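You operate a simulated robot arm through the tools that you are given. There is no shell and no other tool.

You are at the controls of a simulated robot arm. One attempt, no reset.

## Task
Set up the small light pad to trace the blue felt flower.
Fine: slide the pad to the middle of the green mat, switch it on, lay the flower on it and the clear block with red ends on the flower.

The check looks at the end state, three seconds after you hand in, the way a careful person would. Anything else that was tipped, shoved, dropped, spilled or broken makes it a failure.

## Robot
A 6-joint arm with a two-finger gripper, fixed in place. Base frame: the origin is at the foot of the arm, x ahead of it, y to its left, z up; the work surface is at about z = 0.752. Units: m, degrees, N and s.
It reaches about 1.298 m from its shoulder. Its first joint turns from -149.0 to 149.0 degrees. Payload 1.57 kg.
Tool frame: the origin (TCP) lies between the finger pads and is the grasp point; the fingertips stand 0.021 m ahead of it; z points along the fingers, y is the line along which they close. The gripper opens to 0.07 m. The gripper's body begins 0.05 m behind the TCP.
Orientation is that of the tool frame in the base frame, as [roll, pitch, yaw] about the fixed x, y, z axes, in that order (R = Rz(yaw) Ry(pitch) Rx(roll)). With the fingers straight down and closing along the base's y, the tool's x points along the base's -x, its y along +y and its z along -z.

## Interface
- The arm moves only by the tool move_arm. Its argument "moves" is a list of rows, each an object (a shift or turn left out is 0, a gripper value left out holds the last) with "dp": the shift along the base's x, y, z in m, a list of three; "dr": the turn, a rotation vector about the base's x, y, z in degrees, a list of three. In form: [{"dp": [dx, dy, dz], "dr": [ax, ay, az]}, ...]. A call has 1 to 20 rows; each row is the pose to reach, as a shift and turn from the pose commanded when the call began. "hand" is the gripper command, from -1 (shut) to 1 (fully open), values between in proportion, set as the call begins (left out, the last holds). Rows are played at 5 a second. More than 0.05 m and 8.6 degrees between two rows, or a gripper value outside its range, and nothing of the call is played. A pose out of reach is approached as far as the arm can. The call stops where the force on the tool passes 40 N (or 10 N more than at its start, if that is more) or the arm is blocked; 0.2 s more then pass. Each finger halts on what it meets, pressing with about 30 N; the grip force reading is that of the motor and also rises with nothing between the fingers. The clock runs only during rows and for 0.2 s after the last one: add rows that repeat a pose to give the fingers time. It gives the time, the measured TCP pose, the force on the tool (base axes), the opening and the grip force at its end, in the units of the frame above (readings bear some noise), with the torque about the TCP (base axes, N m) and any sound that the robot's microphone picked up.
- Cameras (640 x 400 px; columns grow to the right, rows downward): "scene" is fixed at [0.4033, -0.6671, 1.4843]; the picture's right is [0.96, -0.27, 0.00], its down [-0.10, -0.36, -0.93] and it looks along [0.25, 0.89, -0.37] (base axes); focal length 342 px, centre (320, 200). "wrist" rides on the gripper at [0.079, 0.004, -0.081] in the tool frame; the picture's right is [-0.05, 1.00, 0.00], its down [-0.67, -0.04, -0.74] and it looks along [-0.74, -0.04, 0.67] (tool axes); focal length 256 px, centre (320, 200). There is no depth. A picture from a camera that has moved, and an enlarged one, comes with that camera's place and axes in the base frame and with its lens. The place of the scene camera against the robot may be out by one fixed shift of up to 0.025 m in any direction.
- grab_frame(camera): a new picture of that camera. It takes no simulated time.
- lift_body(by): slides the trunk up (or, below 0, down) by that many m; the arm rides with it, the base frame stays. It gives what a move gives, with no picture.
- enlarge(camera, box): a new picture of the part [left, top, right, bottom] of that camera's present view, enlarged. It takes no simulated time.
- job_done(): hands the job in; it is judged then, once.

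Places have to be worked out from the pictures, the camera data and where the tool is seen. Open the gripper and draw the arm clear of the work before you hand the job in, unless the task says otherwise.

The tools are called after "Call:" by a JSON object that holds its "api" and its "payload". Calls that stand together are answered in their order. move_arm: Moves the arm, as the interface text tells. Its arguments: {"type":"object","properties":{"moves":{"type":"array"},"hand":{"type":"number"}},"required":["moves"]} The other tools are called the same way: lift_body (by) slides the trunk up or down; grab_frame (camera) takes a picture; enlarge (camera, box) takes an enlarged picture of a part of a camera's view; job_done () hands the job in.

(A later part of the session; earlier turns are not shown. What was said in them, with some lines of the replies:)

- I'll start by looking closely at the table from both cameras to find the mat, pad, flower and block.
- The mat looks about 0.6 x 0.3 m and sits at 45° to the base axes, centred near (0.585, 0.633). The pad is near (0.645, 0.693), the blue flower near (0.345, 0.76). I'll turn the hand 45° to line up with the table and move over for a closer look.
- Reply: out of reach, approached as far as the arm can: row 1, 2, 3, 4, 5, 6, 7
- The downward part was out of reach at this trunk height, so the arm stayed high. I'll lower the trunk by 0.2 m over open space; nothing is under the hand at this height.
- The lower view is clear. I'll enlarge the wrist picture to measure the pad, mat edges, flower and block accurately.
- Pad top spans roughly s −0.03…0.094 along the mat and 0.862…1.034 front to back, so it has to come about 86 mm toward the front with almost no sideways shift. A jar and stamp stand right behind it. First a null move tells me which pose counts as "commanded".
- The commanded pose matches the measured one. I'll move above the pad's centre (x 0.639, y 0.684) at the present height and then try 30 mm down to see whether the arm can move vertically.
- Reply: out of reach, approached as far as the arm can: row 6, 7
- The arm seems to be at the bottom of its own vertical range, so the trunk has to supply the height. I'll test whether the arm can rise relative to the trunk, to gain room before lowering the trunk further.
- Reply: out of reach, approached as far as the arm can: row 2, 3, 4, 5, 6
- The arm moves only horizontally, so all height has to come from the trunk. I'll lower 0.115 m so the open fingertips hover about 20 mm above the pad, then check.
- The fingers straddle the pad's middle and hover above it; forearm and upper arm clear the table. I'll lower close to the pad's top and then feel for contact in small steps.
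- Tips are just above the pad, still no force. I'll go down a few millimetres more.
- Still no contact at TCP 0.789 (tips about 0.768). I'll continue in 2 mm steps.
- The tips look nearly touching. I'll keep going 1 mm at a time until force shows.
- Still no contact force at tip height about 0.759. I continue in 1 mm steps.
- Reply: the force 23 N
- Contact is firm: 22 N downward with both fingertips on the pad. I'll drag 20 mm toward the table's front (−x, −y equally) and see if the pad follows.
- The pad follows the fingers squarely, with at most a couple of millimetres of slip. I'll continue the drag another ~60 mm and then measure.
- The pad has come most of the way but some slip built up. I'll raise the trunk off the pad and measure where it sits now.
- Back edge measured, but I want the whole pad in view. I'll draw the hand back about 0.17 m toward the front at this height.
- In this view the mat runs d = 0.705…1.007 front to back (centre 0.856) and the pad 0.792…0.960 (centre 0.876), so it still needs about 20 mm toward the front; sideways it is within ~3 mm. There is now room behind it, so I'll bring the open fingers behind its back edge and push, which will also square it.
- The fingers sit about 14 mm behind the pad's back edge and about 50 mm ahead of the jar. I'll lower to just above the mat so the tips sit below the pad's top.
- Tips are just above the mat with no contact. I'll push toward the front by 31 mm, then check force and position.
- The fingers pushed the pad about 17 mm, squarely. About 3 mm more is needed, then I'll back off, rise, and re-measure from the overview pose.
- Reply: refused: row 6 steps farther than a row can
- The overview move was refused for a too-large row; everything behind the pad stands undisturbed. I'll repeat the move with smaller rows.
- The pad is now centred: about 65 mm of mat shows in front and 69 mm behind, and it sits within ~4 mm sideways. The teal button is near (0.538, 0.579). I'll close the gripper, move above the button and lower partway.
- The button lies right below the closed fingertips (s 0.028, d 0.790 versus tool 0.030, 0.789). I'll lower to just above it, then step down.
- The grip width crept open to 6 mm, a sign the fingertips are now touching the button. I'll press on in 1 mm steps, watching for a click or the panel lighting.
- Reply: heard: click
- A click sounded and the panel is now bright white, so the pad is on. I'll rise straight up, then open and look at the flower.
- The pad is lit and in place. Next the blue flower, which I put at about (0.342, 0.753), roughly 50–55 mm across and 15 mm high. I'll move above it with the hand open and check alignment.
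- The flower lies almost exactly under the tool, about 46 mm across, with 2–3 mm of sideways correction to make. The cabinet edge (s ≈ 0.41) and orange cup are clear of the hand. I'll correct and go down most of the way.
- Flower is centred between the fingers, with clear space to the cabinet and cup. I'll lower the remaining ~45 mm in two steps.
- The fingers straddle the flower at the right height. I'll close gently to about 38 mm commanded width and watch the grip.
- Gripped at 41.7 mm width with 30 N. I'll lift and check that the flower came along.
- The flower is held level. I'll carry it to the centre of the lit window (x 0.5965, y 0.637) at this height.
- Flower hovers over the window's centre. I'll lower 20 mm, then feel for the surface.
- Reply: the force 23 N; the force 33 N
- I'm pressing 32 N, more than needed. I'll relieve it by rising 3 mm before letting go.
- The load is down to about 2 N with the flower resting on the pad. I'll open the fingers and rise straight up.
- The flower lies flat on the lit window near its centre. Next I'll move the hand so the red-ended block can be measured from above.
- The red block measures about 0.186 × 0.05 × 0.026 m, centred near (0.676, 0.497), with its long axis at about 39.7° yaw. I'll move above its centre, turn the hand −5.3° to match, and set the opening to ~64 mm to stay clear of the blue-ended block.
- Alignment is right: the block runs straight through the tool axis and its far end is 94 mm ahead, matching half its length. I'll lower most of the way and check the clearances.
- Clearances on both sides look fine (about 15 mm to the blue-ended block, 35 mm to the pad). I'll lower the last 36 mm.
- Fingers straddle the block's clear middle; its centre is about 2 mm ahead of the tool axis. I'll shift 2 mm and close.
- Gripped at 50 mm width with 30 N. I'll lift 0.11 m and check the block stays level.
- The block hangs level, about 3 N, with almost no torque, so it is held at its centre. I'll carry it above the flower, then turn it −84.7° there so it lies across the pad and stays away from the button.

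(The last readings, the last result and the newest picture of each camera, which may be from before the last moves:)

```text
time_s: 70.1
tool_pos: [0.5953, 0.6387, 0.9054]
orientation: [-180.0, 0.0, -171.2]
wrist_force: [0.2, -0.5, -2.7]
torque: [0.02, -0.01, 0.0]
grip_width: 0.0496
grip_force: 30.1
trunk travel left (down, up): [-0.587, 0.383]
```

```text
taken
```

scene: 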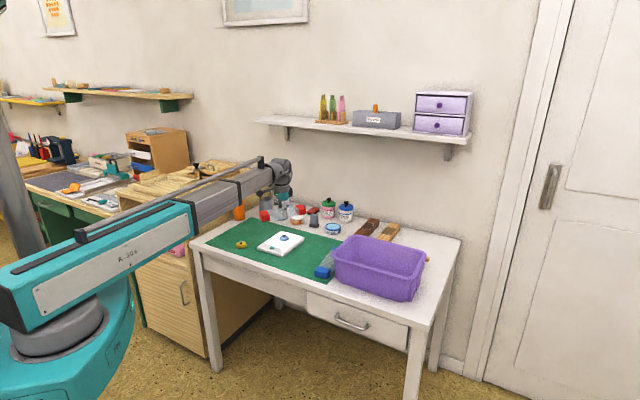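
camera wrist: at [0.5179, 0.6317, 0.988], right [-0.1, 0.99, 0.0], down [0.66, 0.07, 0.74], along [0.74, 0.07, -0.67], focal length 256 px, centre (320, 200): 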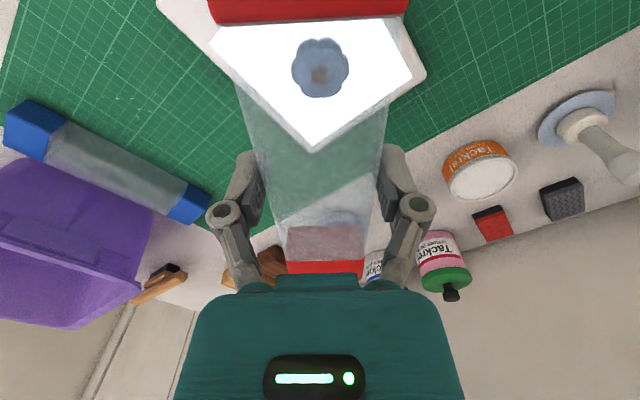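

Through the clear block the flower's centre appears exactly under the tool axis. I'll turn the remaining −53.9°.

Call:
{"api": "move_arm", "payload": {"moves": [{"dr": [0, 0, -7.7]}, {"dr": [0, 0, -15.4]}, {"dr": [0, 0, -23.1]}, {"dr": [0, 0, -30.8]}, {"dr": [0, 0, -38.5]}, {"dr": [0, 0, -46.2]}, {"dr": [0, 0, -53.9]}, {"dr": [0, 0, -53.9]}, {"dr": [0, 0, -53.9]}]}}

Call:
{"api": "grab_frame", "payload": {"camera": "wrist"}}

Call:
{"api": "enlarge", "payload": {"camera": "scene", "box": [235, 175, 347, 245]}}

```text
time_s: 72.1
tool_pos: [0.5954, 0.6387, 0.9059]
orientation: [-180.0, -0.1, 135.0]
wrist_force: [0.1, 0.1, -3.7]
torque: [0.01, 0.01, 0.01]
grip_width: 0.0498
grip_force: 29.6
trunk travel left (down, up): [-0.587, 0.383]
```

```text
taken
camera wrist: at [0.5439, 0.6985, 0.988], right [0.74, 0.67, 0.0], down [0.45, -0.5, 0.74], along [0.5, -0.55, -0.67], focal length 256 px, centre (320, 200)
```

wrist: 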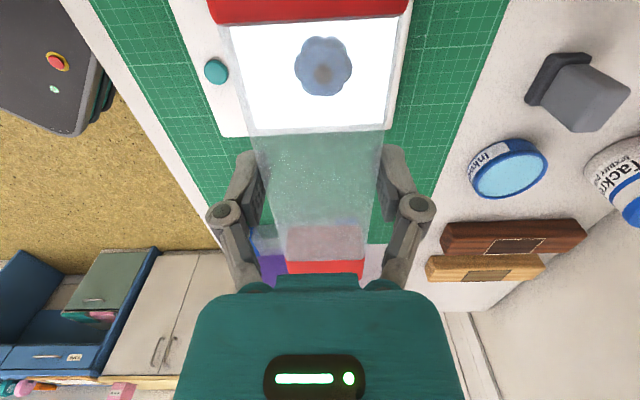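

```text
5.71 times, centred on (291, 210) of scene
camera zoom: at [0.4033, -0.6671, 1.4843], right [0.96, -0.27, 0.0], down [-0.1, -0.36, -0.93], along [0.25, 0.89, -0.37], focal length 1956 px, centre (486, 143)
```

zoom: 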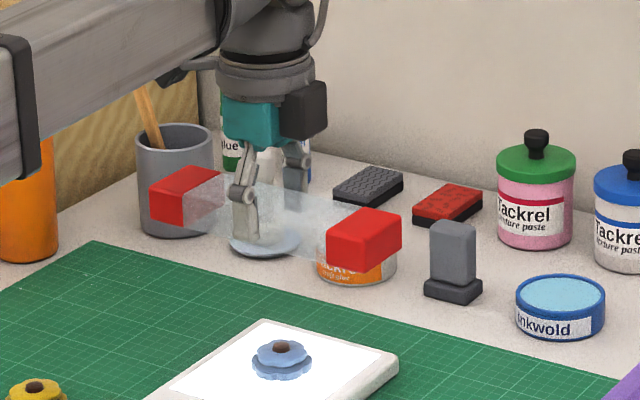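

Block centre, tool axis and flower centre agree within ~2 mm; I'll nudge 1.5 mm toward the back and lower to ~15 mm above the flower.

Call:
{"api": "move_arm", "payload": {"moves": [{"dp": [0.001, 0.001, 0]}, {"dp": [0.001, 0.001, 0]}]}}

Call:
{"api": "lift_body", "payload": {"by": -0.083}}

Call:
{"api": "grab_frame", "payload": {"camera": "wrist"}}

Call:
{"api": "enlarge", "payload": {"camera": "scene", "box": [245, 195, 341, 255]}}

```text
time_s: 72.7
tool_pos: [0.597, 0.6387, 0.9059]
orientation: [-180.0, 0.0, 135.1]
wrist_force: [0.3, 0.1, -2.7]
torque: [0.03, -0.03, -0.03]
grip_width: 0.0497
grip_force: 30.1
trunk travel left (down, up): [-0.587, 0.383]
```

```text
time_s: 73.9
tool_pos: [0.5964, 0.6393, 0.824]
orientation: [-180.0, 0.0, 135.0]
wrist_force: [0.7, -0.3, -2.7]
torque: [0.0, 0.0, 0.01]
grip_width: 0.0497
grip_force: 30.0
trunk travel left (down, up): [-0.504, 0.466]
```

```text
taken
camera wrist: at [0.5449, 0.6993, 0.9051], right [0.74, 0.67, 0.0], down [0.45, -0.5, 0.74], along [0.5, -0.55, -0.67], focal length 256 px, centre (320, 200)
```

wrist: 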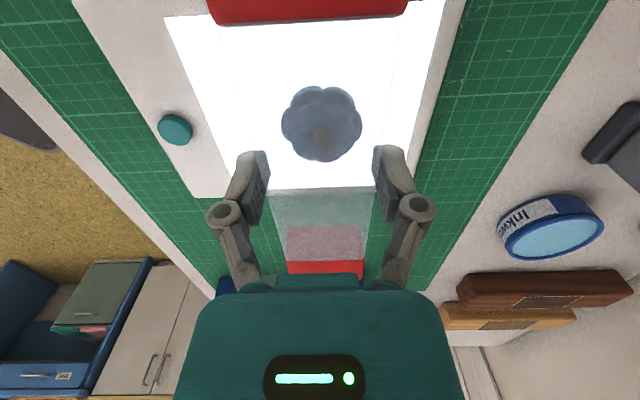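

```text
6.67 times, centred on (293, 225) of scene
camera zoom: at [0.4033, -0.6671, 1.4843], right [0.96, -0.27, 0.0], down [-0.1, -0.36, -0.93], along [0.25, 0.89, -0.37], focal length 2283 px, centre (500, 33)
```

zoom: 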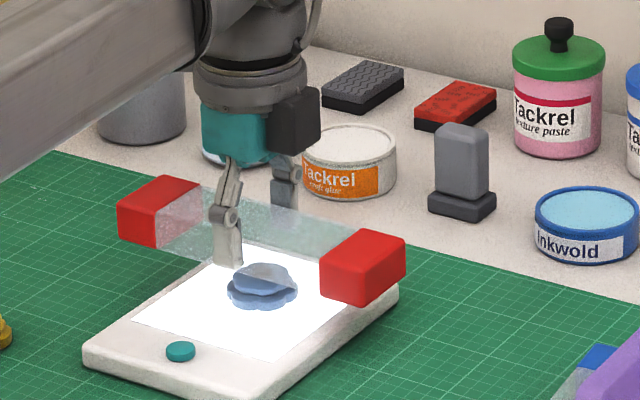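

Still aligned, with the flower visible under the clear part. I'll lower 10 mm and then in small steps until the weight comes off the hand.

Call:
{"api": "lift_body", "payload": {"by": -0.01}}

Call:
{"api": "lift_body", "payload": {"by": -0.003}}

Call:
{"api": "lift_body", "payload": {"by": -0.001}}

```text
time_s: 74.5
tool_pos: [0.5974, 0.6388, 0.8123]
orientation: [179.9, 0.0, 135.0]
wrist_force: [0.0, 0.6, -2.6]
torque: [-0.03, 0.02, 0.01]
grip_width: 0.0496
grip_force: 29.8
trunk travel left (down, up): [-0.494, 0.476]
```

```text
time_s: 75.0
tool_pos: [0.5966, 0.64, 0.8098]
orientation: [180.0, 0.0, 134.9]
wrist_force: [0.3, 0.1, 5.5]
torque: [0.01, -0.04, -0.03]
grip_width: 0.0497
grip_force: 30.0
trunk travel left (down, up): [-0.491, 0.479]
```

```text
time_s: 75.5
tool_pos: [0.597, 0.6395, 0.8093]
orientation: [179.9, 0.1, 135.0]
wrist_force: [1.0, 0.4, 14.9]
torque: [0.02, -0.04, 0.0]
grip_width: 0.0497
grip_force: 30.2
trunk travel left (down, up): [-0.49, 0.48]
```

The block rests on the flower; the hand now presses 15 N. I'll relieve about 1.5 mm before releasing.

Call:
{"api": "lift_body", "payload": {"by": 0.0013}}

Call:
{"api": "enlarge", "payload": {"camera": "scene", "box": [245, 205, 325, 255]}}

```text
time_s: 76.0
tool_pos: [0.5979, 0.6388, 0.8112]
orientation: [-180.0, 0.0, 135.0]
wrist_force: [-0.6, -0.2, 5.4]
torque: [-0.03, -0.01, 0.01]
grip_width: 0.0496
grip_force: 29.9
trunk travel left (down, up): [-0.491, 0.479]
```

```text
8.00 times, centred on (285, 230) of scene
camera zoom: at [0.4033, -0.6671, 1.4843], right [0.96, -0.27, 0.0], down [-0.1, -0.36, -0.93], along [0.25, 0.89, -0.37], focal length 2739 px, centre (600, -40)
```

zoom: 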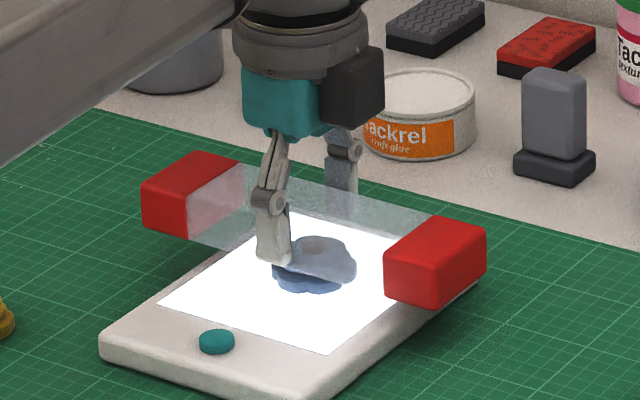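

Call:
{"api": "lift_body", "payload": {"by": 0.0005}}

```text
time_s: 76.5
tool_pos: [0.5967, 0.6397, 0.8108]
orientation: [179.9, -0.1, 135.0]
wrist_force: [-0.4, -0.7, 1.6]
torque: [-0.04, 0.0, -0.03]
grip_width: 0.0499
grip_force: 30.7
trunk travel left (down, up): [-0.492, 0.478]
```

The load is nearly neutral, so I'll open the fingers slightly and check that the block stays balanced.

Call:
{"api": "move_arm", "payload": {"hand": 0.6, "moves": [{"dp": [0, 0, 0]}, {"dp": [0, 0, 0]}, {"dp": [0, 0, 0]}, {"dp": [0, 0, 0]}, {"dp": [0, 0, 0]}, {"dp": [0, 0, 0]}]}}

Call:
{"api": "grab_frame", "payload": {"camera": "wrist"}}

Call:
{"api": "enlarge", "payload": {"camera": "scene", "box": [245, 205, 325, 255]}}

```text
time_s: 78.0
tool_pos: [0.5974, 0.6394, 0.8111]
orientation: [180.0, 0.1, 135.0]
wrist_force: [0.5, 0.1, -0.2]
torque: [0.0, 0.0, -0.01]
grip_width: 0.0559
grip_force: 0.0
trunk travel left (down, up): [-0.492, 0.478]
```

```text
taken
camera wrist: at [0.5448, 0.6992, 0.893], right [0.74, 0.67, 0.0], down [0.45, -0.5, 0.74], along [0.5, -0.55, -0.67], focal length 256 px, centre (320, 200)
```

wrist: 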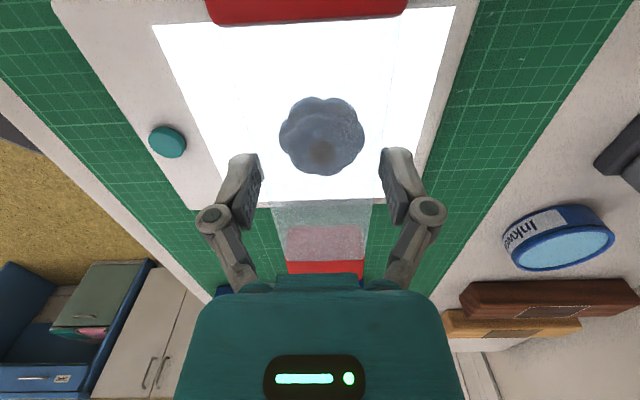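

```text
8.00 times, centred on (285, 230) of scene
camera zoom: at [0.4033, -0.6671, 1.4843], right [0.96, -0.27, 0.0], down [-0.1, -0.36, -0.93], along [0.25, 0.89, -0.37], focal length 2739 px, centre (600, -40)
```

zoom: 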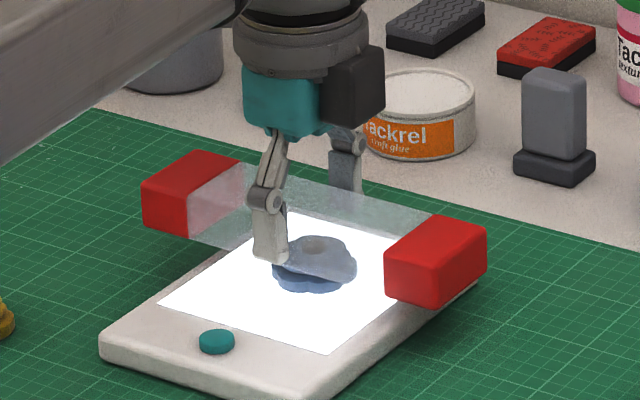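

The block stays level and balanced on the flower with the fingers free. I'll open fully, which lifts the tips away, then rise straight up.

Call:
{"api": "move_arm", "payload": {"hand": 1, "moves": [{"dp": [0, 0, 0]}, {"dp": [0, 0, 0]}, {"dp": [0, 0, 0]}]}}

Call:
{"api": "lift_body", "payload": {"by": 0.15}}

Call:
{"api": "grab_frame", "payload": {"camera": "wrist"}}

Call:
{"api": "enlarge", "payload": {"camera": "scene", "box": [190, 185, 350, 285]}}

```text
time_s: 78.8
tool_pos: [0.5973, 0.6404, 0.8107]
orientation: [-180.0, 0.0, 135.0]
wrist_force: [0.7, -0.9, -0.1]
torque: [0.05, 0.02, 0.02]
grip_width: 0.0701
grip_force: 0.0
trunk travel left (down, up): [-0.492, 0.478]
```

```text
time_s: 80.5
tool_pos: [0.5972, 0.6387, 0.96]
orientation: [-180.0, 0.0, 135.0]
wrist_force: [0.2, -0.3, 0.0]
torque: [-0.01, 0.0, -0.02]
grip_width: 0.07
grip_force: 0.0
trunk travel left (down, up): [-0.642, 0.328]
```

```text
taken
camera wrist: at [0.5448, 0.6993, 1.0429], right [0.74, 0.67, 0.0], down [0.45, -0.5, 0.74], along [0.5, -0.55, -0.67], focal length 256 px, centre (320, 200)
```

wrist: 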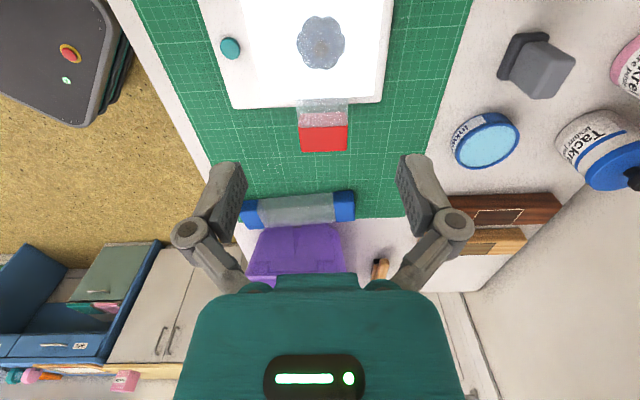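

```text
4.00 times, centred on (270, 235) of scene
camera zoom: at [0.4033, -0.6671, 1.4843], right [0.96, -0.27, 0.0], down [-0.1, -0.36, -0.93], along [0.25, 0.89, -0.37], focal length 1370 px, centre (520, 60)
```

zoom: 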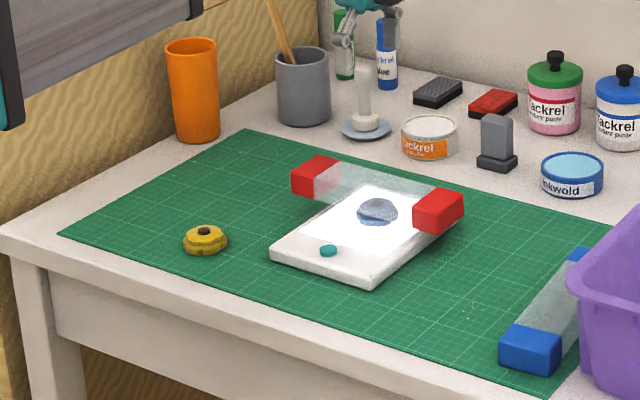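

Everything is set: pad lit and centred, flower on it, block level on the flower, neighbours undisturbed. I'll raise the trunk and draw the arm back clear of the table.

Call:
{"api": "lift_body", "payload": {"by": 0.12}}

Call:
{"api": "move_arm", "payload": {"moves": [{"dp": [-0.025, -0.025, 0]}, {"dp": [-0.05, -0.05, 0]}, {"dp": [-0.075, -0.075, 0]}, {"dp": [-0.1, -0.1, 0]}, {"dp": [-0.125, -0.125, 0]}, {"dp": [-0.15, -0.15, 0]}, {"dp": [-0.175, -0.175, 0]}, {"dp": [-0.2, -0.2, 0]}, {"dp": [-0.2, -0.2, 0]}]}}

Call:
{"api": "grab_frame", "payload": {"camera": "scene"}}

Call:
{"api": "enlarge", "payload": {"camera": "scene", "box": [245, 205, 325, 255]}}

```text
time_s: 82.0
tool_pos: [0.5975, 0.6396, 1.0817]
orientation: [180.0, 0.0, 135.0]
wrist_force: [-0.5, -0.5, -0.4]
torque: [0.0, 0.01, 0.03]
grip_width: 0.0702
grip_force: 0.1
trunk travel left (down, up): [-0.762, 0.208]
```

```text
time_s: 84.0
tool_pos: [0.3961, 0.4368, 1.0817]
orientation: [-180.0, 0.0, 135.0]
wrist_force: [0.0, -0.3, 0.2]
torque: [0.02, -0.02, 0.01]
grip_width: 0.07
grip_force: 0.0
trunk travel left (down, up): [-0.762, 0.208]
```

```text
taken
```

scene: 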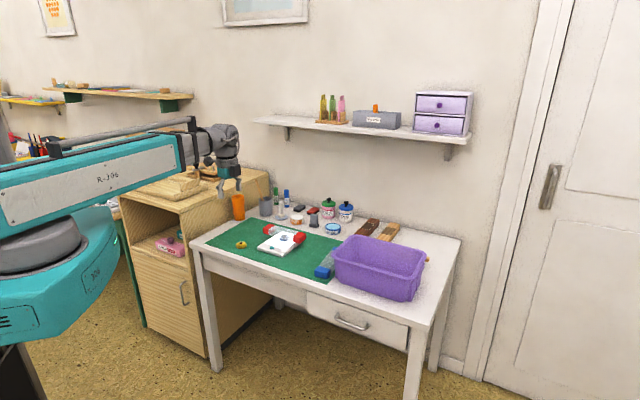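

```text
8.00 times, centred on (285, 230) of scene
camera zoom: at [0.4033, -0.6671, 1.4843], right [0.96, -0.27, 0.0], down [-0.1, -0.36, -0.93], along [0.25, 0.89, -0.37], focal length 2739 px, centre (600, -40)
```

zoom: 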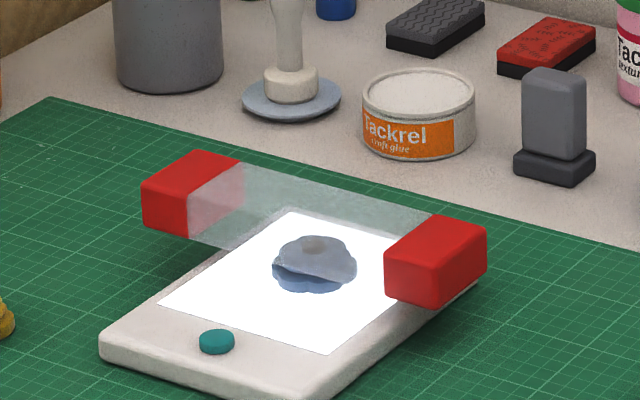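

The arm is clear and the gripper open. The pad is lit in the middle of the mat with the flower on it, and the block is steady on top. I'm handing the job in.

Call:
{"api": "job_done", "payload": {}}

```text
The job is handed in.
```

The light pad is set up to trace the blue felt flower, and I've handed the job in. I don't have the check's verdict.

- **Pad:** I slid it about 9 cm toward the front edge of the table. By my measurements it sits in the middle of the green mat to within about 5 mm in each direction.
- **Light:** one press of the teal button gave a click and the panel lit. It was still lit in the last picture.
- **Flower:** it lies flat near the centre of the lit window.
- **Block:** the clear block with red ends rests level on the flower. I turned it to lie across the pad so that it stays clear of the button.

While setting the flower down I briefly pressed about 32 N onto the pad. I eased off before letting go, and nothing looked shifted or damaged. The other things on the table looked undisturbed in the last pictures. The gripper is open and the arm is drawn clear of the setup.
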